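You operate a simulated robot arm through the tools that you are given. There is no shell and no other tool. Be economical: measure what you need, move in short steps, check, and stop when the job is done.

The job below is to be done with a simulated two-armed robot. You get a single attempt, and the scene is never put back.

TASK
Pick up the red winder from the top of the side table with one hand, pass it to the other hand and put it on the shelf under the charger bench.
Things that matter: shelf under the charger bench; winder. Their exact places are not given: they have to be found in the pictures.

It is judged by the outcome, as a careful person would: the job done as asked, and still so three seconds after it is handed in. It fails if anything else is knocked over, pushed out of place, dropped, spilled or broken.

THE ROBOT
Two 7-joint arms with three-finger grippers on one trunk, on a base that drives. Base frame: it is fixed to the floor where the robot stands at the start and does not move with it; the origin is under the middle of the robot, x ahead of it, y to its left, z up. Lengths are in m, angles in degrees, forces in N, time in s.
The left shoulder is at the start at [0.03, 0.124, 0.983], the right one opposite. With the tool pointing down near the work surface each hand reaches from about 0.1 to 0.78 m from the robot's upright axis, wherever it stands, measured 20 degrees to its own side. Places, roughly: shelf under the charger bench [0.7, -1.2, 0.2]. Payload 2.2 kg a hand.
The tool frame of a hand sits at the grasp point between the pads (the TCP): z along the fingers, y along the line on which they close. The tips reach 0.028 m beyond it. Largest opening 0.102 m; the body of the gripper starts 0.071 m behind the TCP.
Orientation is that of the tool frame in the base frame, as a unit quaternion [x, y, z, w]. With the fingers straight down and closing along the base's y, the tool's x points along the base's -x, its y along +y and its z along -z.

THE INTERFACE
- The arms move only by the tool arm_command. It takes "left_motion", "right_motion" or both (then of equal length, played together; a hand with none holds still); each is a list that holds one entry, the list of rows, each a list of 6 numbers: the shift along the tool's x, y, z in m, then the turn, a rotation vector about the tool's x, y, z in rad. In form: [[[x, y, z, wx, wy, wz], ...]]. A call has 1 to 10 rows; each row shifts and turns the commanded pose from where the row before left it, along the tool's axes as they then stand. "left_grip" and "right_grip" are, for a hand that has rows, the finger opening in m, from 0 to 0.102, set as the call begins (left out, the last holds). Rows are played at 5 a second. More than 0.05 m and 8.6 degrees between two rows, or a gripper value outside its range, and nothing of the call is played. A pose out of reach is approached as far as the arm can. The call stops where the force on the tool passes 40 N (or 10 N more than at its start, if that is more) or the arm is blocked; 0.2 s more then pass. Each finger halts on what it meets, pressing with about 34 N; the grip force reading is that of the motor and also rises with nothing between the fingers. The clock runs only during rows and for 0.2 s after the last one: add rows that do not move to give the fingers time. The reply holds the time, the measured pose of the TCP, the force on the tool along the base axes, the opening and the grip force, in the units named above and with some noise, with the torque about the TCP (base axes, N m) and any sound that the robot's microphone picked up.
- Cameras (640 x 400 px; columns grow to the right, rows downward): "scene" is now at [0.0401, -0.0329, 1.6966]; the picture's right is [-0.44, -0.90, 0.00], its down [-0.70, 0.34, -0.63] and it looks along [0.57, -0.28, -0.77] (base axes); focal length 249 px, centre (320, 200). "left" rides on the left gripper at [0.072, 0.038, -0.086] in its tool frame; the picture's right is [-0.46, 0.89, 0.00], its down [-0.60, -0.32, -0.73] and it looks along [-0.65, -0.34, 0.68] (tool axes); focal length 256 px, centre (320, 200). "right" rides on the right gripper at [0.069, 0.044, -0.086] in its tool frame; the picture's right is [-0.53, 0.85, 0.00], its down [-0.58, -0.36, -0.73] and it looks along [-0.62, -0.39, 0.68] (tool axes); focal length 256 px, centre (320, 200).
- get_image(camera): a new picture of that camera. The clock stands still meanwhile.
- slide_trunk(by): slides the trunk up (or, below 0, down) by that many m; the arms and the scene camera ride with it, the base frame stays. It gives what a move gives, with no picture.
- roll_base(legs): drives the robot by 1 to 6 legs, each [ahead, left, turn to the left] in m, m and degrees, along the robot's own axes; the way and the turn of a leg run together, so that a leg with both is an arc; at most 1.5 m and 180 degrees a leg. The arms and the cameras ride along, it lands a little off, and it stops where it bumps. It gives what a move gives.
- aim_head(pan, tilt): turns the head with the scene camera to pan (to the left, within 143 degrees either way) and tilt (down, from -29 to 69), counted from straight ahead of the robot. It gives what a move gives.
- probe_pixels(camera, pixels): for up to 12 pixels [column, row] of the newest picture of that camera ("zoom" is the newest enlarged one), the place [x, y, z] in the base frame of the surface seen there, good to about 0.003 m. The clock stands still meanwhile.
- enlarge(camera, box): a new picture of the part [left, top, right, bottom] of that camera's present view, enlarged. The clock stands still meanwhile.
- job_done(): hands the job in; it is judged then, once.

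Keep the steps short. Do not move on a guess: measure, check each grasp and each placing, and mend mistakes. In all there are 80 turns and 70 pictures (those below and enlarged ones count). Leave the grippers open and the arms clear of the work at the hand-in unless told otherwise, and finish with a single line.

The tools are called as a command line: name --argument value ..., lists and objects as JSON in quotes. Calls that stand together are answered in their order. arm_command: Moves the arms, as the interface text tells. Its arguments: {"type":"object","properties":{"left_motion":{"type":"array","items":{"type":"array","items":{"type":"array","items":{"type":"number"}}}},"left_grip":{"type":"number"},"right_motion":{"type":"array","items":{"type":"array","items":{"type":"array","items":{"type":"number"}}}},"right_grip":{"type":"number"}},"required":[]} The other tools are called the same way: slide_trunk (by) slides the trunk up or down; roll_base (legs) drives the base; aim_head (pan, tilt) turns the head that bears the scene camera; get_image (camera) takes a picture; probe_pixels (camera, pixels) gives the place of the surface under pixels of a picture; enlarge (camera, box) takes an enlarged picture of a part of a camera's view; job_done () hands the job in.

At the start:

```text
t: 0.0
left_position: [0.6147, 0.0225, 1.0109]
left_orientation: [0.0, 1.0, 0.0, 0.001]
left_contact_force: [0.4, -0.2, 0.3]
left_wrist_torque: [-0.02, 0.01, -0.04]
left_gripper_width: 0.102
left_grip_force: 0.0
right_position: [0.3613, -0.337, 1.0008]
right_orientation: [0.0, 1.0, 0.0, 0.0]
right_contact_force: [-0.6, 0.7, -0.2]
right_wrist_torque: [-0.02, 0.0, 0.04]
right_gripper_width: 0.1022
right_grip_force: 0.0
trunk travel left (down, up): [-0.225, 0.315]
robot x, y, heading: [-0.0013, -0.003, 0.1]
head pan, tilt: [-26.1, 50.7]
```

scene: 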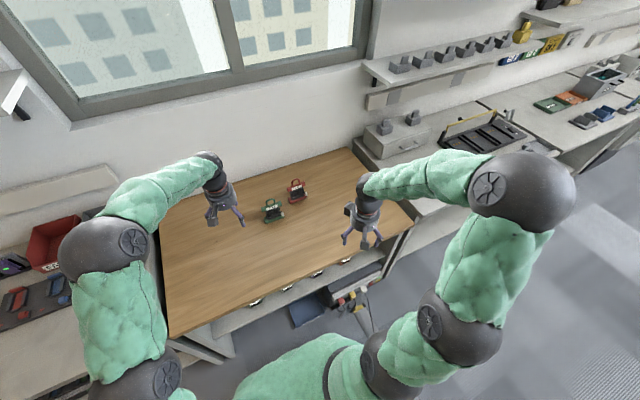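
right: 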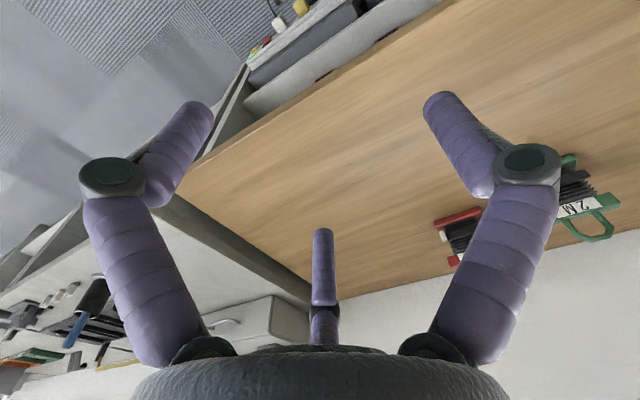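
left: 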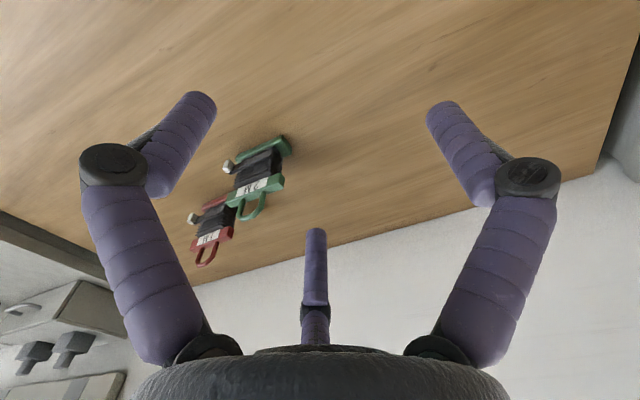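

I see a red winder at about (297,190) and a green one at (273,210) in the scene picture. I will enlarge that area and look around for the charger bench shelf.

enlarge --camera "scene" --box '[240, 160, 336, 220]'

probe_pixels --camera "scene" --pixels '[[297, 190], [273, 210], [300, 230], [400, 150], [355, 150], [413, 222], [165, 335], [350, 290], [500, 130], [390, 330]]'

```text
6.67 times, centred on (288, 190) of scene
```

zoom: 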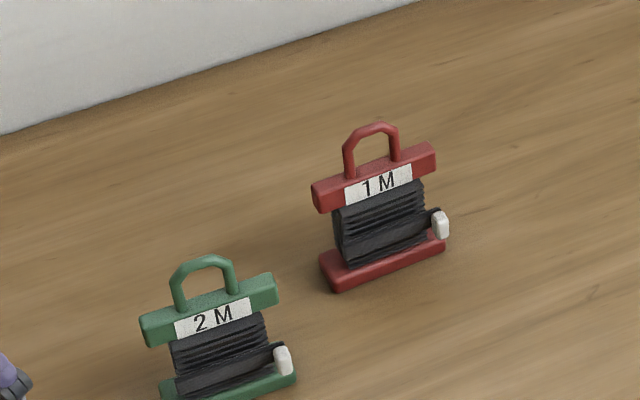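

```text
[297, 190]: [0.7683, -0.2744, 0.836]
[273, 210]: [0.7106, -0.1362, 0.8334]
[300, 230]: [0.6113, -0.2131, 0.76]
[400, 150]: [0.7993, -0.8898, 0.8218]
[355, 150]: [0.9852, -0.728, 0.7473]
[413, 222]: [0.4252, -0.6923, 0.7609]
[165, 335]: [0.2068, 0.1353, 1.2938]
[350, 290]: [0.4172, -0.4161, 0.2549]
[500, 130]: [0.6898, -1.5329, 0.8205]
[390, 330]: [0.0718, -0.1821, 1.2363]
```

The red "1M" winder stands upright with a loop handle on top. Measuring its parts.

probe_pixels --camera "zoom" --pixels '[[378, 128], [348, 150], [394, 148], [316, 195], [432, 155], [322, 190], [335, 285], [443, 245], [378, 215], [440, 225], [355, 163], [330, 200]]'

aim_head --pan -65 --tilt 45

get_image --camera "scene"

```text
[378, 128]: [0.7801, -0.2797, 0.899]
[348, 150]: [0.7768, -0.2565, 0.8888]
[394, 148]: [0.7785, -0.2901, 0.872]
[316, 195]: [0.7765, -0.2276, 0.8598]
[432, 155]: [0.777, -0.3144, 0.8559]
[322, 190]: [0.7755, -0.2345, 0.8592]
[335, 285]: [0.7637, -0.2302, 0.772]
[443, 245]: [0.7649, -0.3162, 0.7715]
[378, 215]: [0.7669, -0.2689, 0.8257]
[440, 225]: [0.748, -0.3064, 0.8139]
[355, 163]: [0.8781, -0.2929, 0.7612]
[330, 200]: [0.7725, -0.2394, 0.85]
```

```text
t: 1.1
left_position: [0.6147, 0.022, 1.0113]
left_orientation: [-0.001, 1.0, 0.0, -0.001]
left_contact_force: [-0.6, 0.5, 0.5]
left_wrist_torque: [0.0, -0.03, -0.02]
left_gripper_width: 0.1022
left_grip_force: 0.0
right_position: [0.3615, -0.3368, 0.9996]
right_orientation: [0.0, 1.0, 0.0, 0.0]
right_contact_force: [-0.1, 0.0, 0.7]
right_wrist_torque: [-0.02, 0.01, 0.0]
right_gripper_width: 0.102
right_grip_force: 0.1
trunk travel left (down, up): [-0.225, 0.315]
robot x, y, heading: [-0.0031, -0.0026, 0.0]
head pan, tilt: [-65.0, 45.0]
```

```text
65 pictures are left
```

scene: 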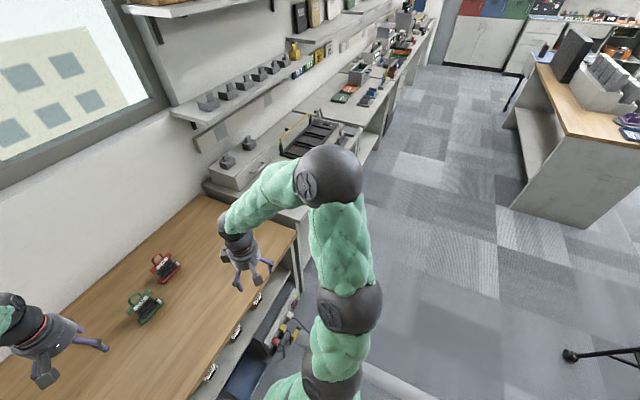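

The winder spans y −0.228…−0.318, its top bar is at z≈0.85 and its handle top at 0.90, with the table at 0.76. I will drive 0.1 m closer, then turn the right hand by 90° so that it closes across the winder's thickness.

roll_base --legs '[[0.1, 0, 0]]'

arm_command --right_motion '[[[0, 0, -0.01, 0, 0, 0.1428], [0, 0, -0.01, 0, 0, 0.1428], [0, 0, 0, 0, 0, 0.1428], [0, 0, 0, 0, 0, 0.1428], [0, 0, 0, 0, 0, 0.1428], [0, 0, 0, 0, 0, 0.1428], [0, 0, 0, 0, 0, 0.1428], [0, 0, 0, 0, 0, 0.1428], [0, 0, 0, 0, 0, 0.1428], [0, 0, 0, 0, 0, 0.1428]]]'

```text
t: 2.2
left_position: [0.7159, 0.022, 1.0102]
left_orientation: [0.0, 1.0, 0.0, -0.002]
left_contact_force: [0.6, 0.7, -0.2]
left_wrist_torque: [-0.02, 0.0, 0.04]
left_gripper_width: 0.1018
left_grip_force: 0.1
right_position: [0.4634, -0.3367, 1.0007]
right_orientation: [-0.002, 1.0, -0.001, -0.001]
right_contact_force: [0.9, -0.4, -0.8]
right_wrist_torque: [0.01, 0.01, 0.0]
right_gripper_width: 0.1018
right_grip_force: 0.0
trunk travel left (down, up): [-0.225, 0.315]
robot x, y, heading: [0.1023, 0.003, 0.0]
head pan, tilt: [-65.0, 45.0]
```

```text
t: 4.4
left_position: [0.7135, 0.0225, 1.011]
left_orientation: [-0.001, 1.0, 0.001, 0.0]
left_contact_force: [-0.9, 0.1, 1.0]
left_wrist_torque: [0.02, 0.02, 0.0]
left_gripper_width: 0.1018
left_grip_force: 0.1
right_position: [0.4615, -0.336, 1.0213]
right_orientation: [0.656, 0.755, 0.0, 0.0]
right_contact_force: [-0.2, 0.0, 0.1]
right_wrist_torque: [-0.01, 0.01, 0.02]
right_gripper_width: 0.1019
right_grip_force: 0.1
trunk travel left (down, up): [-0.225, 0.315]
robot x, y, heading: [0.1001, 0.0043, -0.1]
head pan, tilt: [-65.0, 45.0]
```

The turn works. Now I finish it and move over the winder at height, then look.

arm_command --right_motion '[[[0, 0, 0, 0, 0, 0.1428], [0.01, 0.04, 0, 0, 0, 0], [0.01, 0.04, 0, 0, 0, 0], [0.01, 0.04, 0, 0, 0, 0], [0.01, 0.04, 0, 0, 0, 0], [0.01, 0.04, 0, 0, 0, 0], [0.01, 0.04, 0, 0, 0, 0], [0.004, 0.04, 0, 0, 0, 0], [0, 0.03, 0, 0, 0, 0], [0, 0, 0, 0, 0, 0]]]'

get_image --camera "right"

aim_head --pan -26 --tilt 50

enlarge --camera "scene" --box '[220, 125, 380, 225]'

```text
t: 6.6
left_position: [0.7149, 0.022, 1.0121]
left_orientation: [-0.001, 1.0, 0.0, 0.0]
left_contact_force: [0.1, 0.3, 0.0]
left_wrist_torque: [-0.01, -0.02, -0.02]
left_gripper_width: 0.1019
left_grip_force: 0.1
right_position: [0.7728, -0.2719, 1.0216]
right_orientation: [0.707, 0.708, 0.0, 0.0]
right_contact_force: [0.1, 0.1, 0.1]
right_wrist_torque: [0.0, -0.03, 0.0]
right_gripper_width: 0.1018
right_grip_force: 0.0
trunk travel left (down, up): [-0.225, 0.315]
robot x, y, heading: [0.0995, -0.0025, 0.1]
head pan, tilt: [-65.0, 45.0]
```

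```text
64 pictures are left
```

right: 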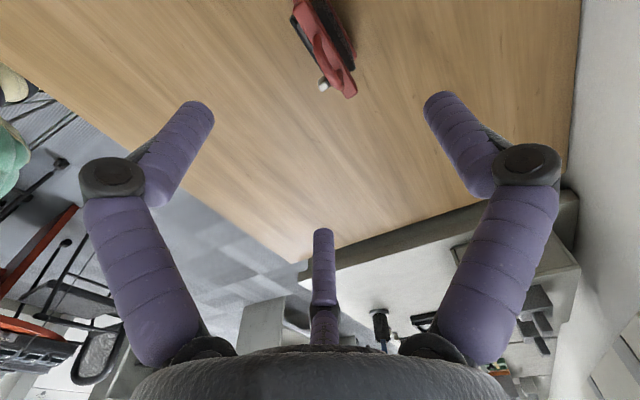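

```text
t: 7.7
left_position: [0.7145, 0.0227, 1.0117]
left_orientation: [-0.001, 1.0, 0.0, 0.0]
left_contact_force: [-0.5, 0.6, 0.1]
left_wrist_torque: [0.0, 0.02, 0.0]
left_gripper_width: 0.1023
left_grip_force: 0.0
right_position: [0.773, -0.2725, 1.0205]
right_orientation: [0.706, 0.708, 0.0, 0.0]
right_contact_force: [-0.2, 0.2, -0.6]
right_wrist_torque: [0.0, 0.0, 0.01]
right_gripper_width: 0.1021
right_grip_force: 0.0
trunk travel left (down, up): [-0.225, 0.315]
robot x, y, heading: [0.1023, -0.0014, 0.1]
head pan, tilt: [-26.0, 50.0]
```

```text
4.00 times, centred on (300, 175) of scene
```

zoom: 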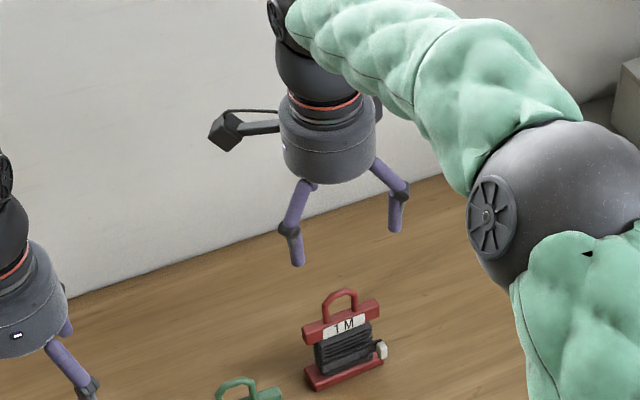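

The winder shows in the right wrist picture at (325,50). Measuring its thickness there.

probe_pixels --camera "right" --pixels '[[312, 45], [330, 70], [346, 92], [300, 8], [335, 40], [340, 80], [352, 60], [323, 85], [350, 92]]'

enlarge --camera "right" --box '[270, 0, 398, 100]'

```text
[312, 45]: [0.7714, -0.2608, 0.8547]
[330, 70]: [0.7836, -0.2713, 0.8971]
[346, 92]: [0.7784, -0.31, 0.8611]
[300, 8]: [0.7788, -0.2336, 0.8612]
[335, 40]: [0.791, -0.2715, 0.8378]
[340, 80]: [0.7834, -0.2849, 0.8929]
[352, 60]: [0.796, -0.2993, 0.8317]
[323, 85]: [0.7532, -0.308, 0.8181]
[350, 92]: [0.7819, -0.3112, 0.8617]
```

```text
4.00 times, centred on (334, 50) of right
```

zoom: 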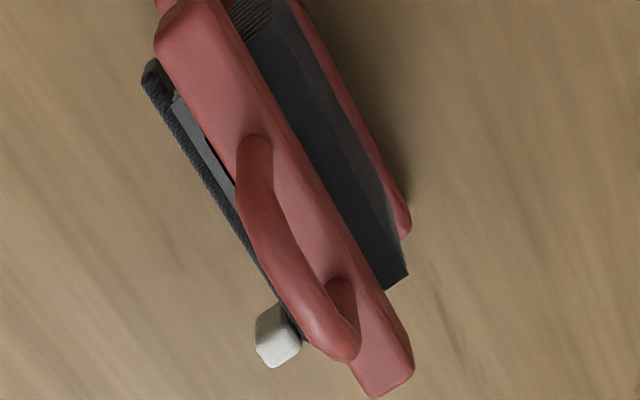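

The bar spans x 0.771…0.789, so its middle is 0.781. I will shift 8 mm in x and come down to TCP z 0.87, so the tips overlap the bar but not the cord spool.

arm_command --right_grip 0.08 --right_motion '[[[0, 0.008, 0.03, 0, 0, 0], [0, 0, 0.03, 0, 0, 0], [0, 0, 0.03, 0, 0, 0], [0, 0, 0.03, 0, 0, 0], [0, 0, 0.018, 0, 0, 0], [0, 0, 0.013, 0, 0, 0], [0, 0, 0, 0, 0, 0]]]'

enlarge --camera "scene" --box '[260, 155, 356, 215]'

```text
t: 9.2
left_position: [0.7144, 0.022, 1.0114]
left_orientation: [-0.001, 1.0, 0.001, -0.001]
left_contact_force: [0.0, -0.2, 0.5]
left_wrist_torque: [0.01, -0.02, -0.01]
left_gripper_width: 0.1018
left_grip_force: 0.0
right_position: [0.7806, -0.272, 0.8698]
right_orientation: [0.707, 0.708, 0.0, 0.0]
right_contact_force: [0.1, 0.1, -0.3]
right_wrist_torque: [0.03, 0.02, -0.05]
right_gripper_width: 0.0798
right_grip_force: 0.0
trunk travel left (down, up): [-0.225, 0.315]
robot x, y, heading: [0.1006, 0.0004, -0.2]
head pan, tilt: [-26.0, 50.0]
```

```text
6.67 times, centred on (308, 185) of scene
```

zoom: 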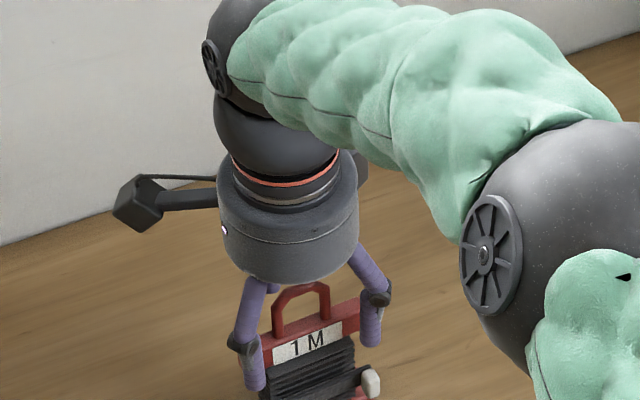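

In the pictures the gripper looks to have two prongs on the near side and one on the far side. I will check where they are relative to the bar before closing.

probe_pixels --camera "zoom" --pixels '[[253, 345], [257, 385], [371, 310], [370, 340], [245, 290], [340, 265], [300, 345], [375, 382]]'

get_image --camera "right"

get_image --camera "left"

```text
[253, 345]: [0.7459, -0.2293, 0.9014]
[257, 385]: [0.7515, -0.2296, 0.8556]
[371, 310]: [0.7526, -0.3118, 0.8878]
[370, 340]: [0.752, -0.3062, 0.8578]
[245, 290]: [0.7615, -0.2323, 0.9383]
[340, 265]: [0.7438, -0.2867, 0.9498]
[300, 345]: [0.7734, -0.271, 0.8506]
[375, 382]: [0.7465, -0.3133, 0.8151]
```

```text
60 pictures are left
```

right: 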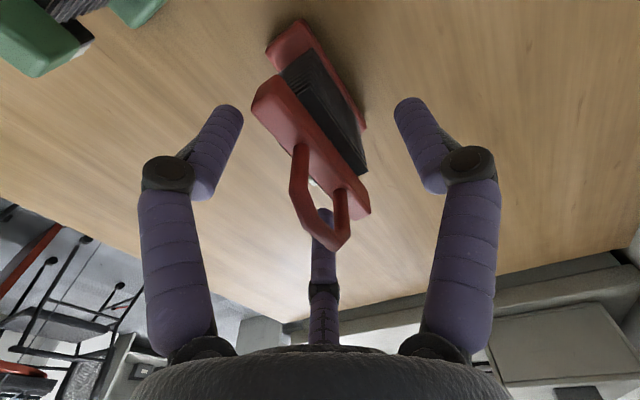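

```text
59 pictures are left
```

left: 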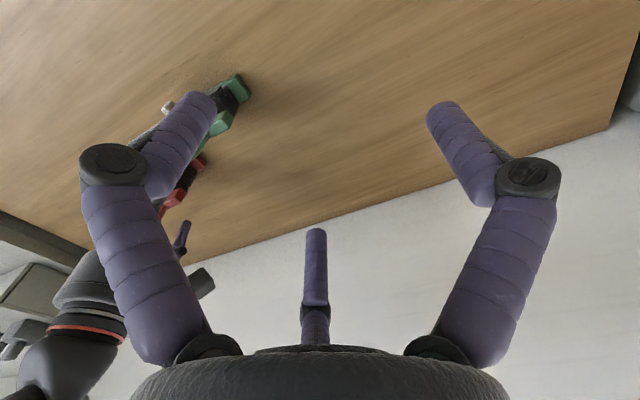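

The two near prongs sit at x≈0.745 and y −0.23/−0.307. The far prong is behind, and the bar lies between them with the handle upright and free. Closing.

arm_command --right_grip 0.0 --right_motion '[[[0, 0, 0, 0, 0, 0], [0, 0, 0, 0, 0, 0], [0, 0, 0, 0, 0, 0], [0, 0, 0, 0, 0, 0], [0, 0, 0, 0, 0, 0]]]'

get_image --camera "right"

enlarge --camera "scene" --box '[260, 155, 356, 215]'

```text
t: 10.4
left_position: [0.7156, 0.0223, 1.0102]
left_orientation: [-0.001, 1.0, 0.0, 0.0]
left_contact_force: [0.1, 0.2, -0.1]
left_wrist_torque: [-0.02, 0.03, 0.0]
left_gripper_width: 0.1018
left_grip_force: 0.0
right_position: [0.7809, -0.2715, 0.8696]
right_orientation: [0.706, 0.708, 0.001, 0.0]
right_contact_force: [1.3, -0.3, -0.5]
right_wrist_torque: [0.0, 0.02, 0.02]
right_gripper_width: 0.0219
right_grip_force: 33.8
trunk travel left (down, up): [-0.225, 0.315]
robot x, y, heading: [0.0977, -0.0001, 0.4]
head pan, tilt: [-26.0, 50.0]
```

```text
58 pictures are left
```

right: 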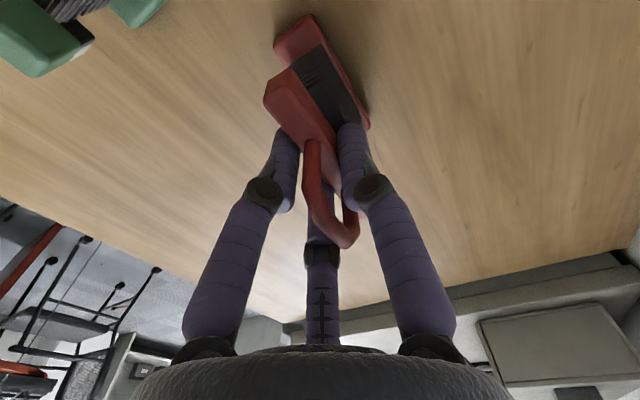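

```text
6.67 times, centred on (308, 185) of scene
```

zoom: 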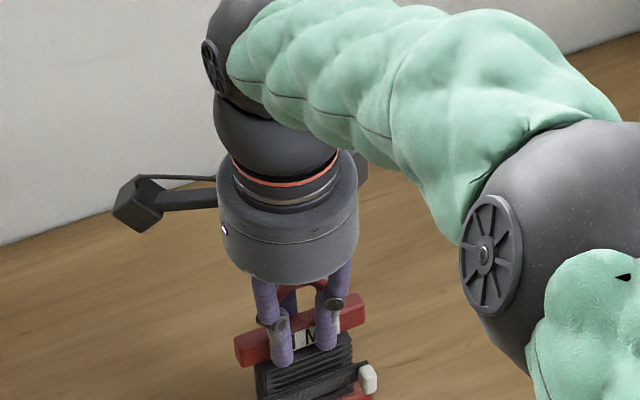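

The grip halted at 0.022 m with 34 N, and the prongs clasp the bar around the handle. I will lift straight up 0.1 m and check.

arm_command --right_motion '[[[0, 0, -0.01, 0, 0, 0], [0, 0, -0.02, 0, 0, 0], [0, 0, -0.03, 0, 0, 0], [0, 0, -0.04, 0, 0, 0], [0, 0, -0.04, 0, 0, 0], [0, 0, -0.03, 0, 0, 0], [0, 0, 0, 0, 0, 0]]]'

get_image --camera "scene"

```text
t: 12.1
left_position: [0.7149, 0.023, 1.012]
left_orientation: [0.0, 1.0, 0.0, 0.0]
left_contact_force: [0.1, 0.0, -0.4]
left_wrist_torque: [-0.01, -0.05, 0.01]
left_gripper_width: 0.102
left_grip_force: 0.0
right_position: [0.7799, -0.2731, 1.0387]
right_orientation: [0.706, 0.708, 0.0, 0.0]
right_contact_force: [-0.1, 0.0, -1.9]
right_wrist_torque: [0.04, -0.01, -0.02]
right_gripper_width: 0.022
right_grip_force: 33.9
trunk travel left (down, up): [-0.225, 0.315]
robot x, y, heading: [0.1025, 0.0015, -0.1]
head pan, tilt: [-26.0, 50.0]
```

```text
56 pictures are left
```

scene: 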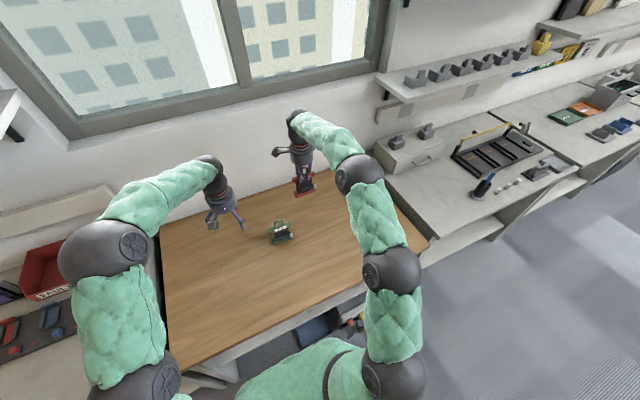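

The winder is lifted and held (about 1.9 N). I will draw both hands in, then back off and drive right to see the shelf under the charger bench.

arm_command --right_motion '[[[0, -0.04, -0.01, 0, 0, 0], [0, -0.04, -0.01, 0, 0, 0], [0, -0.04, -0.01, 0, 0, 0], [0, -0.04, 0, 0, 0, 0], [0, -0.04, 0, 0, 0, 0], [0, -0.04, 0, 0, 0, 0], [0, 0, 0, 0, 0, 0]]]' --left_motion '[[[0.03, 0, 0, 0, 0, 0], [0.03, 0.02, 0, 0, 0, 0], [0.03, 0.02, 0, 0, 0, 0], [0.03, 0.03, 0, 0, 0, 0], [0.03, 0.03, 0, 0, 0, 0], [0.03, 0.03, 0, 0, 0, 0], [0, 0, 0, 0, 0, 0]]]'

roll_base --legs '[[-0.6, 0, 0], [0, -1.1, 0]]'

aim_head --pan -10 --tilt 42

get_image --camera "scene"

```text
t: 13.7
left_position: [0.537, 0.1515, 1.011]
left_orientation: [0.0, 1.0, 0.0, -0.001]
left_contact_force: [0.4, -0.3, -0.1]
left_wrist_torque: [0.0, -0.01, 0.01]
left_gripper_width: 0.1021
left_grip_force: 0.1
right_position: [0.5408, -0.2742, 1.0679]
right_orientation: [0.706, 0.708, 0.0, -0.001]
right_contact_force: [0.3, -0.4, -1.5]
right_wrist_torque: [0.01, 0.03, -0.01]
right_gripper_width: 0.0222
right_grip_force: 33.9
trunk travel left (down, up): [-0.225, 0.315]
robot x, y, heading: [0.1001, 0.001, 0.2]
head pan, tilt: [-26.0, 50.0]
```

```text
t: 22.2
left_position: [-0.0583, -0.9484, 1.0107]
left_orientation: [0.012, 1.0, 0.0, 0.0]
left_contact_force: [-0.5, 0.0, 0.3]
left_wrist_torque: [-0.03, -0.01, -0.02]
left_gripper_width: 0.1021
left_grip_force: 0.0
right_position: [-0.0632, -1.3732, 1.0695]
right_orientation: [0.715, 0.699, 0.0, 0.0]
right_contact_force: [-0.2, -0.8, -3.2]
right_wrist_torque: [0.03, 0.02, 0.02]
right_gripper_width: 0.022
right_grip_force: 34.5
trunk travel left (down, up): [-0.225, 0.315]
robot x, y, heading: [-0.4975, -1.0911, -1.4]
head pan, tilt: [-26.0, 50.0]
```

```text
t: 22.9
left_position: [-0.058, -0.9485, 1.0121]
left_orientation: [0.012, 1.0, 0.0, 0.0]
left_contact_force: [0.6, -0.4, -0.1]
left_wrist_torque: [0.04, 0.02, 0.04]
left_gripper_width: 0.1017
left_grip_force: 0.2
right_position: [-0.0634, -1.3737, 1.0693]
right_orientation: [0.715, 0.699, 0.0, 0.0]
right_contact_force: [0.6, 0.1, -1.0]
right_wrist_torque: [0.04, 0.0, -0.03]
right_gripper_width: 0.0219
right_grip_force: 33.8
trunk travel left (down, up): [-0.225, 0.315]
robot x, y, heading: [-0.4976, -1.0868, -1.2]
head pan, tilt: [-10.0, 42.0]
```

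```text
55 pictures are left
```

scene: 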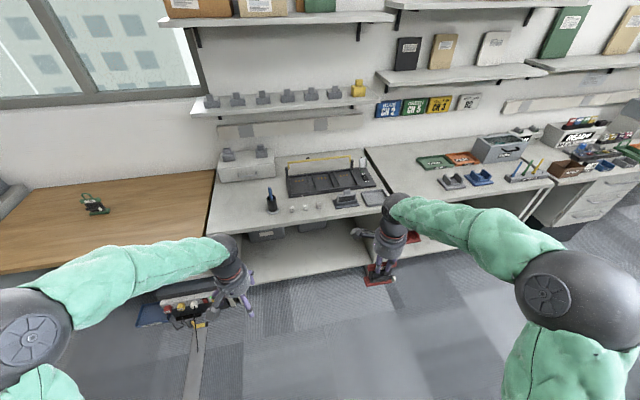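

The shelf under the bench shows at about (270–360, 230–275). I will lower the trunk and look from lower down.

slide_trunk --by -0.22

aim_head --pan -4 --tilt 35

get_image --camera "scene"

```text
t: 25.3
left_position: [-0.0581, -0.9486, 0.7914]
left_orientation: [0.012, 1.0, -0.001, 0.0]
left_contact_force: [0.3, 0.2, 0.0]
left_wrist_torque: [-0.01, 0.01, 0.04]
left_gripper_width: 0.1018
left_grip_force: 0.1
right_position: [-0.0643, -1.374, 0.8489]
right_orientation: [0.715, 0.699, 0.0, 0.0]
right_contact_force: [1.0, 0.1, -0.8]
right_wrist_torque: [-0.01, -0.04, 0.0]
right_gripper_width: 0.0221
right_grip_force: 34.0
trunk travel left (down, up): [-0.005, 0.535]
robot x, y, heading: [-0.4979, -1.0872, -1.1]
head pan, tilt: [-10.0, 42.0]
```

```text
t: 26.0
left_position: [-0.0584, -0.95, 0.7916]
left_orientation: [0.011, 1.0, 0.0, 0.0]
left_contact_force: [0.0, 0.6, 0.9]
left_wrist_torque: [-0.01, 0.01, -0.01]
left_gripper_width: 0.1023
left_grip_force: 0.0
right_position: [-0.0631, -1.3733, 0.8489]
right_orientation: [0.715, 0.699, 0.0, 0.0]
right_contact_force: [0.3, -0.8, -1.7]
right_wrist_torque: [0.03, 0.04, -0.01]
right_gripper_width: 0.022
right_grip_force: 33.3
trunk travel left (down, up): [-0.005, 0.535]
robot x, y, heading: [-0.4954, -1.0886, -1.2]
head pan, tilt: [-4.0, 35.0]
```

```text
54 pictures are left
```

scene: 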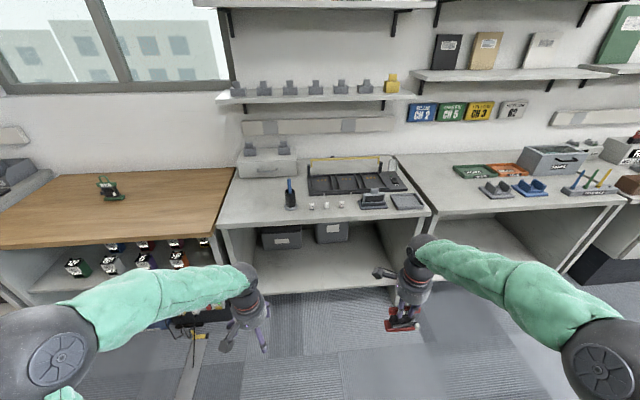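

The bench shelf is clear now: two grey boxes at the back and free space in front. Measuring it.

enlarge --camera "scene" --box '[210, 190, 434, 330]'

probe_pixels --camera "scene" --pixels '[[300, 270], [340, 265], [270, 288], [330, 288], [380, 284], [282, 237], [330, 230], [225, 222], [320, 220], [428, 210], [360, 250], [390, 270]]'

```text
2.86 times, centred on (322, 260) of scene
```

zoom: 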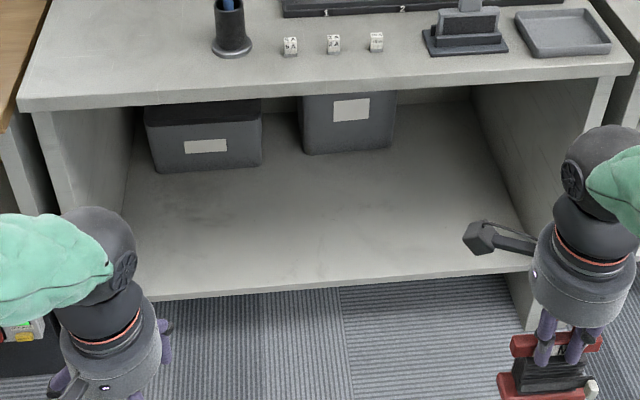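

```text
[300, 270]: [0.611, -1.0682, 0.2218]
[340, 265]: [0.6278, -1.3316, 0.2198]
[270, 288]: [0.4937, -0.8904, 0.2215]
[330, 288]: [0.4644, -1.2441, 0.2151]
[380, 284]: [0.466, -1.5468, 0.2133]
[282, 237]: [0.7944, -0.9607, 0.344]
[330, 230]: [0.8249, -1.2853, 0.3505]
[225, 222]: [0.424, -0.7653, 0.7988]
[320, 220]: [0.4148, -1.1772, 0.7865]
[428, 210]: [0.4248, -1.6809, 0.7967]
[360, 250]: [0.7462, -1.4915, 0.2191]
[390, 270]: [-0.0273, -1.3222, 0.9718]
```

The shelf top is at z≈0.22. Its front edge is at x≈0.465, and it is free from y −0.85 to −1.55 in front of the boxes. The bench underside is near 0.76.

For the handover, the left hand will take the spool from its free end (the side away from the plug), pointing right with a 20° downward pitch. First I turn the left hand, kept well away from the winder.

arm_command --left_grip 0.07 --left_motion '[[[0, 0.03, 0, 0, 0, 0], [0, 0.03, 0, 0, 0, 0], [0, 0.03, 0, 0, 0, -0.1428], [0, 0, 0, 0, 0, -0.1428], [0, 0, 0, 0, 0, -0.1428], [0, 0, 0, 0, 0, -0.1428], [0, 0, 0, 0, 0, -0.1428], [0, 0, 0, 0, 0, -0.1428], [0, 0, 0, 0, 0, -0.1428], [0, 0, 0, 0, 0, -0.1428]]]'

arm_command --left_motion '[[[0, 0, 0, 0, 0, -0.1428], [0, 0, 0, 0, 0, -0.1428], [0, 0, 0, 0, 0, -0.1428], [0, 0, 0, 0, 0.1357, 0], [0, 0, 0, 0, 0.1357, 0], [0, 0, 0, 0, 0.1357, 0], [0, 0, 0, 0, 0.1357, 0], [0, 0, 0, 0, 0.1357, 0], [0, 0, 0, 0, 0.1357, 0], [0, 0, 0, 0, 0.1357, 0]]]'

```text
t: 28.2
left_position: [-0.0557, -0.8589, 0.7926]
left_orientation: [-0.531, 0.847, 0.0, 0.001]
left_contact_force: [0.2, -0.4, -0.3]
left_wrist_torque: [0.02, 0.01, 0.01]
left_gripper_width: 0.0698
left_grip_force: 0.0
right_position: [-0.0629, -1.3729, 0.8491]
right_orientation: [0.715, 0.699, 0.0, 0.001]
right_contact_force: [0.4, 0.4, -1.8]
right_wrist_torque: [0.0, 0.0, 0.01]
right_gripper_width: 0.0219
right_grip_force: 33.8
trunk travel left (down, up): [-0.005, 0.535]
robot x, y, heading: [-0.4979, -1.0873, -1.4]
head pan, tilt: [-4.0, 35.0]
```

```text
t: 30.4
left_position: [-0.0561, -0.8603, 0.7914]
left_orientation: [-0.621, 0.636, -0.321, -0.328]
left_contact_force: [-0.5, 0.9, 0.3]
left_wrist_torque: [-0.03, 0.0, 0.03]
left_gripper_width: 0.0699
left_grip_force: 0.2
right_position: [-0.0624, -1.3741, 0.8481]
right_orientation: [0.715, 0.699, 0.0, 0.0]
right_contact_force: [-0.2, -0.1, -0.8]
right_wrist_torque: [0.0, 0.02, 0.02]
right_gripper_width: 0.022
right_grip_force: 33.9
trunk travel left (down, up): [-0.005, 0.535]
robot x, y, heading: [-0.4963, -1.0904, -1.2]
head pan, tilt: [-4.0, 35.0]
```

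The left hand turned fine. I will finish its pitch, bring the winder 0.14 m toward the middle, and look.

arm_command --left_motion '[[[0, 0, 0, 0, 0.1357, 0], [0, 0, 0, 0, 0.1357, 0], [0, 0, 0, 0, 0, 0], [0, 0, 0, 0, 0, 0], [0, 0, 0, 0, 0, 0]]]' --right_motion '[[[0.035, 0, 0, 0, 0, 0], [0.035, 0, 0, 0, 0, 0], [0.035, 0, 0, 0, 0, 0], [0.035, 0, 0, 0, 0, 0], [0, 0, 0, 0, 0, 0]]]'

aim_head --pan 0 --tilt 55

get_image --camera "scene"

get_image --camera "left"

```text
t: 31.6
left_position: [-0.056, -0.8587, 0.7915]
left_orientation: [-0.572, 0.586, -0.4, -0.411]
left_contact_force: [1.0, -1.1, 0.1]
left_wrist_torque: [0.0, 0.01, -0.04]
left_gripper_width: 0.0698
left_grip_force: 0.1
right_position: [-0.0617, -1.235, 0.8496]
right_orientation: [0.716, 0.699, 0.0, 0.001]
right_contact_force: [0.2, -0.1, -1.5]
right_wrist_torque: [-0.01, 0.02, 0.01]
right_gripper_width: 0.0219
right_grip_force: 34.1
trunk travel left (down, up): [-0.005, 0.535]
robot x, y, heading: [-0.4956, -1.0916, -1.2]
head pan, tilt: [-4.0, 35.0]
```

```text
t: 32.4
left_position: [-0.0558, -0.8598, 0.7923]
left_orientation: [-0.572, 0.586, -0.401, -0.41]
left_contact_force: [-0.2, -0.3, -0.9]
left_wrist_torque: [0.02, 0.03, 0.0]
left_gripper_width: 0.0701
left_grip_force: 0.1
right_position: [-0.0618, -1.2351, 0.8484]
right_orientation: [0.715, 0.7, 0.0, 0.0]
right_contact_force: [-1.4, -0.7, -2.2]
right_wrist_torque: [0.03, 0.0, 0.03]
right_gripper_width: 0.022
right_grip_force: 33.7
trunk travel left (down, up): [-0.005, 0.535]
robot x, y, heading: [-0.4958, -1.0868, -1.1]
head pan, tilt: [0.0, 55.0]
```

```text
52 pictures are left
```

scene: 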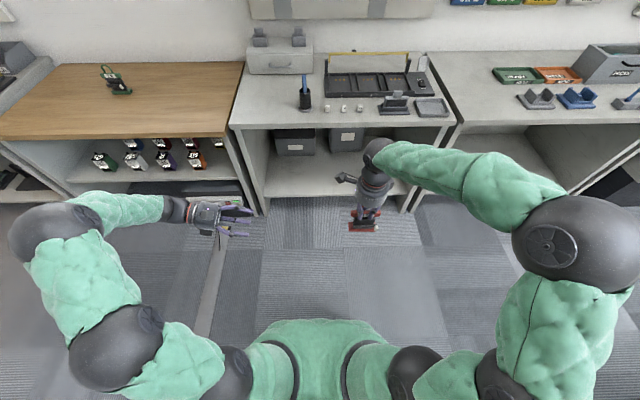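

```text
51 pictures are left
```

left: 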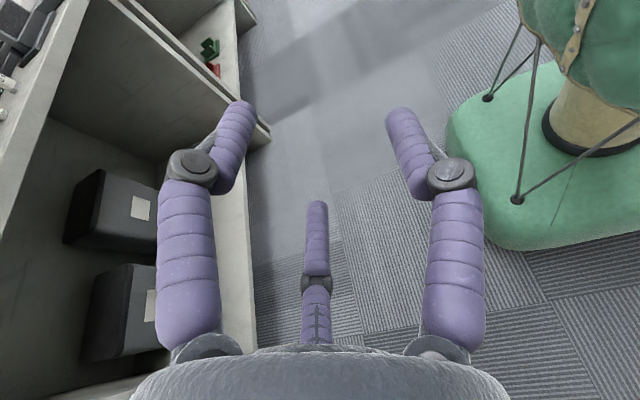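

The left hand points right, as planned. Measuring the winder in the right hand.

enlarge --camera "scene" --box '[312, 170, 424, 240]'

probe_pixels --camera "zoom" --pixels '[[215, 240], [230, 255], [220, 320], [240, 345], [300, 270], [330, 290], [225, 300], [260, 300]]'

get_image --camera "right"

```text
5.71 times, centred on (368, 205) of scene
```

zoom: 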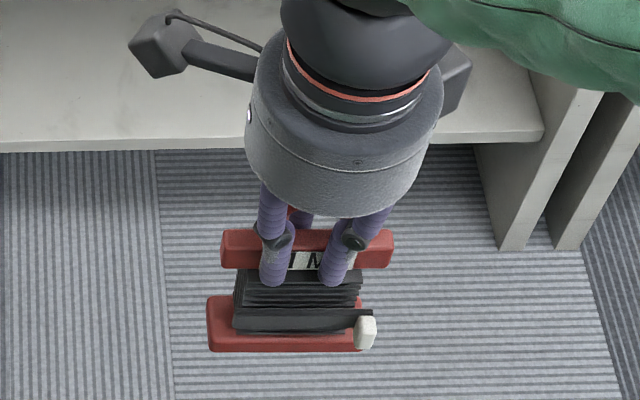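

```text
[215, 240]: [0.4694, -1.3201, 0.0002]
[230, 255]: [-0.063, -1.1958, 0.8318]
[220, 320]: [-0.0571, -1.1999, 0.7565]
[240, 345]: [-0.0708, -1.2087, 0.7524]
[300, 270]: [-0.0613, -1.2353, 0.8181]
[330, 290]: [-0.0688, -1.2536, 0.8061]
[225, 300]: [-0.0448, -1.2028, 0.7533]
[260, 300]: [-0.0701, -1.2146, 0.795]
```

```text
49 pictures are left
```

right: 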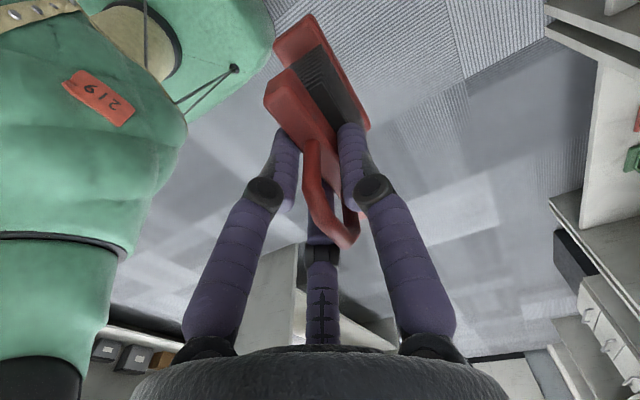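

The spool centre is at about (−0.060, −1.235, 0.79) and its free end at y≈−1.202. The left TCP should end at (−0.060, −1.207, 0.795). I go most of the way, stop about 0.1 m short, and look.

arm_command --left_motion '[[[0.0145, -0.0006, 0.0385, 0, 0, 0], [0.0145, -0.0006, 0.0385, 0, 0, 0], [0.0145, -0.0006, 0.0385, 0, 0, 0], [0.0145, -0.0006, 0.0385, 0, 0, 0], [0.0145, -0.0006, 0.0385, 0, 0, 0], [0.0145, -0.0006, 0.0385, 0, 0, 0], [0, 0, 0, 0, 0, 0]]]'

enlarge --camera "scene" --box '[264, 150, 424, 250]'

get_image --camera "left"

```text
t: 34.0
left_position: [-0.0579, -1.1083, 0.7941]
left_orientation: [-0.572, 0.586, -0.401, -0.411]
left_contact_force: [-0.1, -0.2, -0.3]
left_wrist_torque: [-0.01, 0.01, -0.06]
left_gripper_width: 0.0699
left_grip_force: 0.1
right_position: [-0.0625, -1.2347, 0.8489]
right_orientation: [0.715, 0.7, 0.0, 0.0]
right_contact_force: [0.2, -1.1, -2.4]
right_wrist_torque: [0.03, 0.03, -0.01]
right_gripper_width: 0.022
right_grip_force: 34.3
trunk travel left (down, up): [-0.005, 0.535]
robot x, y, heading: [-0.4975, -1.0889, -1.3]
head pan, tilt: [0.0, 55.0]
```

```text
4.00 times, centred on (344, 200) of scene
```

zoom: 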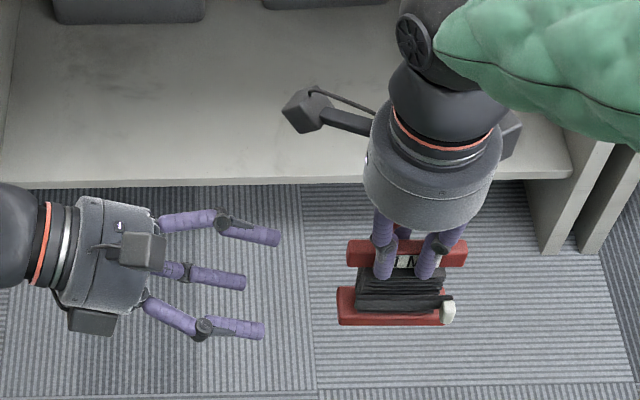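

```text
47 pictures are left
```

left: 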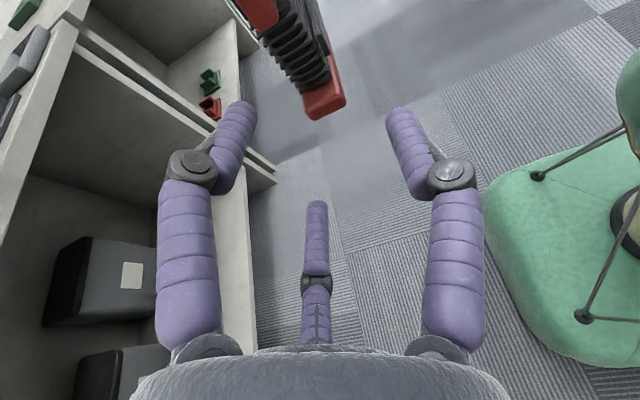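

The winder lies between the open left fingers. Advancing the last 0.098 m along y at constant height.

arm_command --left_motion '[[[0.0086, 0, 0.023, 0, 0, 0], [0.0086, 0, 0.023, 0, 0, 0], [0.0086, 0, 0.023, 0, 0, 0], [0.0043, 0, 0.0115, 0, 0, 0], [0.0043, 0, 0.0115, 0, 0, 0], [0, 0, 0, 0, 0, 0]]]'

enlarge --camera "scene" --box '[312, 170, 424, 240]'

get_image --camera "left"

get_image --camera "right"

```text
t: 35.4
left_position: [-0.0575, -1.2045, 0.7952]
left_orientation: [-0.573, 0.585, -0.402, -0.409]
left_contact_force: [16.6, 4.6, 11.7]
left_wrist_torque: [0.01, 0.24, 0.21]
left_gripper_width: 0.0911
left_grip_force: 10.5
right_position: [-0.0635, -1.2347, 0.8479]
right_orientation: [0.715, 0.699, -0.002, -0.003]
right_contact_force: [-16.2, -3.8, -13.8]
right_wrist_torque: [-0.6, 0.71, 0.29]
right_gripper_width: 0.0219
right_grip_force: 33.6
trunk travel left (down, up): [-0.005, 0.535]
robot x, y, heading: [-0.4945, -1.0912, -1.2]
head pan, tilt: [0.0, 55.0]
```

```text
5.71 times, centred on (368, 205) of scene
```

zoom: 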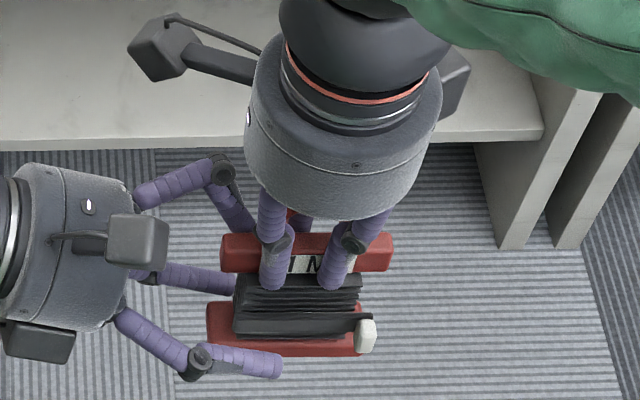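

```text
45 pictures are left
```

left: 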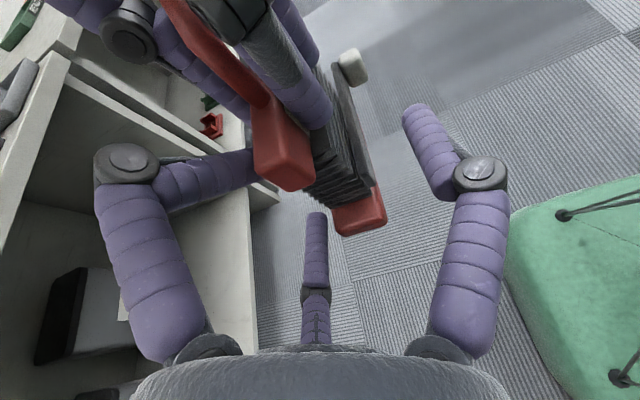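

```text
44 pictures are left
```

right: 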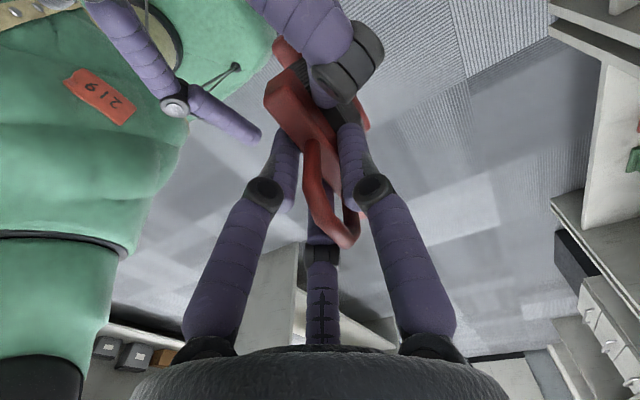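

The left's upper back prong touched (16 N): the two-prong side sits closer to the hand's axis than I assumed. I will back straight out, open fully, and measure the left fingers.

arm_command --left_motion '[[[-0.0086, 0, -0.023, 0, 0, 0], [-0.0086, 0, -0.023, 0, 0, 0], [-0.0086, 0, -0.023, 0, 0, 0], [-0.0086, 0, -0.023, 0, 0, 0], [0, 0, 0, 0, 0, 0]]]'

arm_command --left_grip 0.102 --left_motion '[[[0, 0, 0, 0, 0.0873, 0], [0, 0, 0, 0, 0.0873, 0], [0, 0, 0, 0, 0, 0]]]'

enlarge --camera "scene" --box '[264, 150, 424, 250]'

```text
t: 36.6
left_position: [-0.0594, -1.1065, 0.7949]
left_orientation: [-0.572, 0.586, -0.4, -0.411]
left_contact_force: [0.4, 1.5, -0.3]
left_wrist_torque: [0.04, -0.02, 0.01]
left_gripper_width: 0.0702
left_grip_force: 0.0
right_position: [-0.0618, -1.2343, 0.849]
right_orientation: [0.714, 0.7, 0.0, -0.001]
right_contact_force: [0.4, 0.0, -2.1]
right_wrist_torque: [-0.01, 0.01, -0.01]
right_gripper_width: 0.0219
right_grip_force: 34.0
trunk travel left (down, up): [-0.005, 0.535]
robot x, y, heading: [-0.4982, -1.0902, -1.2]
head pan, tilt: [0.0, 55.0]
```

```text
t: 37.4
left_position: [-0.0584, -1.1059, 0.7959]
left_orientation: [-0.535, 0.548, -0.449, -0.46]
left_contact_force: [-0.1, -0.1, -0.5]
left_wrist_torque: [0.01, 0.01, 0.0]
left_gripper_width: 0.1019
left_grip_force: 0.1
right_position: [-0.0612, -1.2352, 0.8494]
right_orientation: [0.715, 0.699, -0.001, 0.0]
right_contact_force: [0.6, 0.8, -1.5]
right_wrist_torque: [0.03, 0.04, 0.0]
right_gripper_width: 0.0221
right_grip_force: 33.9
trunk travel left (down, up): [-0.005, 0.535]
robot x, y, heading: [-0.4948, -1.0911, -1.2]
head pan, tilt: [0.0, 55.0]
```

```text
4.00 times, centred on (344, 200) of scene
```

zoom: 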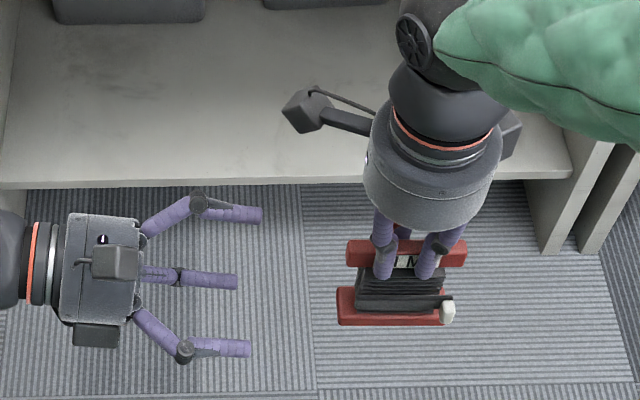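

Winder still firmly held. Measuring the three left prongs now.

probe_pixels --camera "zoom" --pixels '[[257, 215], [225, 213], [233, 282], [200, 280], [246, 348], [210, 346], [253, 208], [253, 222], [240, 341], [240, 355], [395, 285], [360, 290]]'

get_image --camera "left"

```text
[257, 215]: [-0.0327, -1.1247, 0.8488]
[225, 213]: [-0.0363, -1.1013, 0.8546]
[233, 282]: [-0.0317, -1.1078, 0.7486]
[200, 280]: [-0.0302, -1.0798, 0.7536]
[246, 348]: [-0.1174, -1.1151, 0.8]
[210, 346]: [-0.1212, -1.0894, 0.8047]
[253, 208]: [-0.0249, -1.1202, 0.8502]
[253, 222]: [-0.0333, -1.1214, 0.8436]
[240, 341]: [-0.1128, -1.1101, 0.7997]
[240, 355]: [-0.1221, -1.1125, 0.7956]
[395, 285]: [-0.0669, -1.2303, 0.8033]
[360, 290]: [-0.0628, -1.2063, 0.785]
```

```text
42 pictures are left
```

left: 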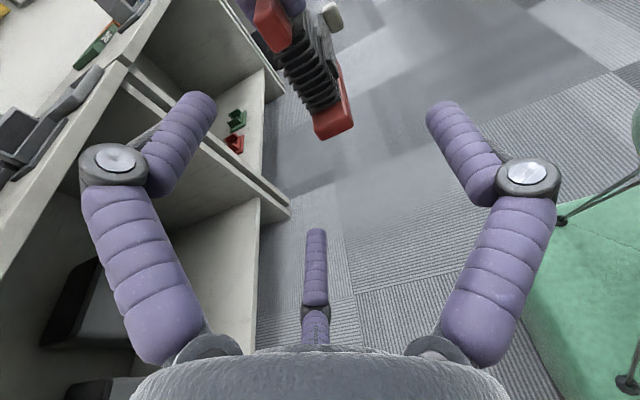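

Fully open, the two back prongs sit 0.028 m from the axis and the thumb 0.058 m, so the hand should be shifted 6 mm toward the back. I advance shallower this time, to TCP (−0.052, −1.203, 0.793).

arm_command --left_motion '[[[0, -0.0084, 0, 0, 0, 0], [0.0028, 0, 0.0192, 0, 0, 0], [0.0028, 0, 0.0192, 0, 0, 0], [0.0028, 0, 0.0192, 0, 0, 0], [0.0028, 0, 0.0192, 0, 0, 0], [0.0014, 0, 0.0096, 0, 0, 0], [0.0014, 0, 0.0096, 0, 0, 0], [0, 0, 0, 0, 0, 0]]]'

enlarge --camera "scene" --box '[312, 170, 424, 240]'

get_image --camera "left"

```text
t: 39.2
left_position: [-0.0509, -1.2035, 0.7926]
left_orientation: [-0.536, 0.548, -0.449, -0.46]
left_contact_force: [-0.2, -0.1, -0.4]
left_wrist_torque: [0.04, -0.03, 0.02]
left_gripper_width: 0.102
left_grip_force: 0.0
right_position: [-0.0607, -1.2351, 0.8494]
right_orientation: [0.715, 0.699, 0.0, 0.0]
right_contact_force: [0.7, 0.6, -1.4]
right_wrist_torque: [0.05, 0.01, 0.0]
right_gripper_width: 0.0221
right_grip_force: 34.6
trunk travel left (down, up): [-0.005, 0.535]
robot x, y, heading: [-0.4983, -1.0884, -1.3]
head pan, tilt: [0.0, 55.0]
```

```text
5.71 times, centred on (368, 205) of scene
```

zoom: 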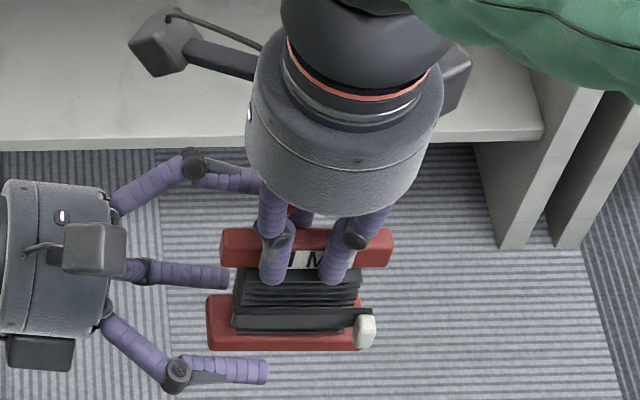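

```text
40 pictures are left
```

left: 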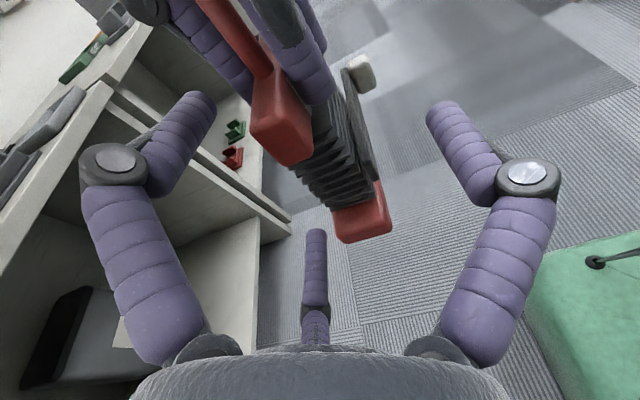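

No contact. I back off 8 mm so the upper prong stays clear of the right thumb while closing, then close partway and look.

arm_command --left_motion '[[[0, 0, -0.008, 0, 0, 0], [0, 0, 0, 0, 0, 0]]]'

arm_command --left_grip 0.055 --left_motion '[[[0, 0, 0, 0, 0, 0], [0, 0, 0, 0, 0, 0], [0, 0, 0, 0, 0, 0]]]'

enlarge --camera "scene" --box '[312, 170, 424, 240]'

get_image --camera "left"

```text
t: 39.8
left_position: [-0.0521, -1.1937, 0.7934]
left_orientation: [-0.536, 0.548, -0.449, -0.46]
left_contact_force: [0.6, 0.5, 0.3]
left_wrist_torque: [-0.01, 0.0, 0.02]
left_gripper_width: 0.1019
left_grip_force: 0.1
right_position: [-0.0605, -1.235, 0.8504]
right_orientation: [0.715, 0.699, 0.0, 0.0]
right_contact_force: [0.0, 0.0, -1.6]
right_wrist_torque: [-0.02, 0.01, -0.01]
right_gripper_width: 0.022
right_grip_force: 33.8
trunk travel left (down, up): [-0.005, 0.535]
robot x, y, heading: [-0.4961, -1.088, -1.2]
head pan, tilt: [0.0, 55.0]
```

```text
t: 40.6
left_position: [-0.0522, -1.1953, 0.7942]
left_orientation: [-0.536, 0.548, -0.449, -0.46]
left_contact_force: [-0.4, 0.8, 0.5]
left_wrist_torque: [0.0, 0.01, 0.04]
left_gripper_width: 0.0547
left_grip_force: 0.1
right_position: [-0.0615, -1.2343, 0.8483]
right_orientation: [0.715, 0.699, 0.0, 0.0]
right_contact_force: [0.0, 0.1, -0.7]
right_wrist_torque: [-0.01, 0.02, 0.02]
right_gripper_width: 0.022
right_grip_force: 33.7
trunk travel left (down, up): [-0.005, 0.535]
robot x, y, heading: [-0.4962, -1.0887, -1.3]
head pan, tilt: [0.0, 55.0]
```

```text
5.71 times, centred on (368, 205) of scene
```

zoom: 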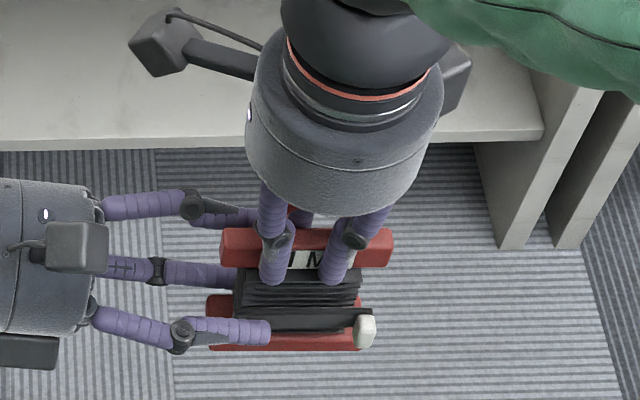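

```text
38 pictures are left
```

left: 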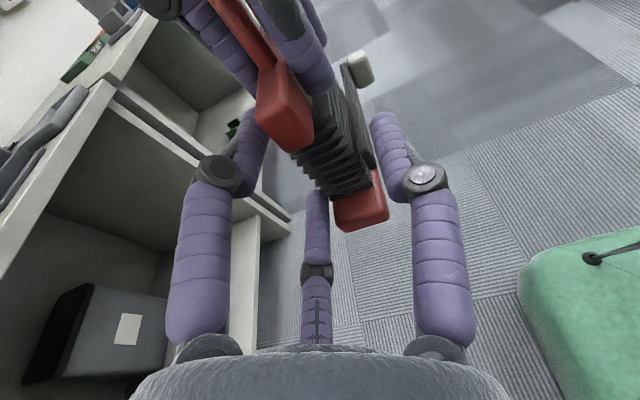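

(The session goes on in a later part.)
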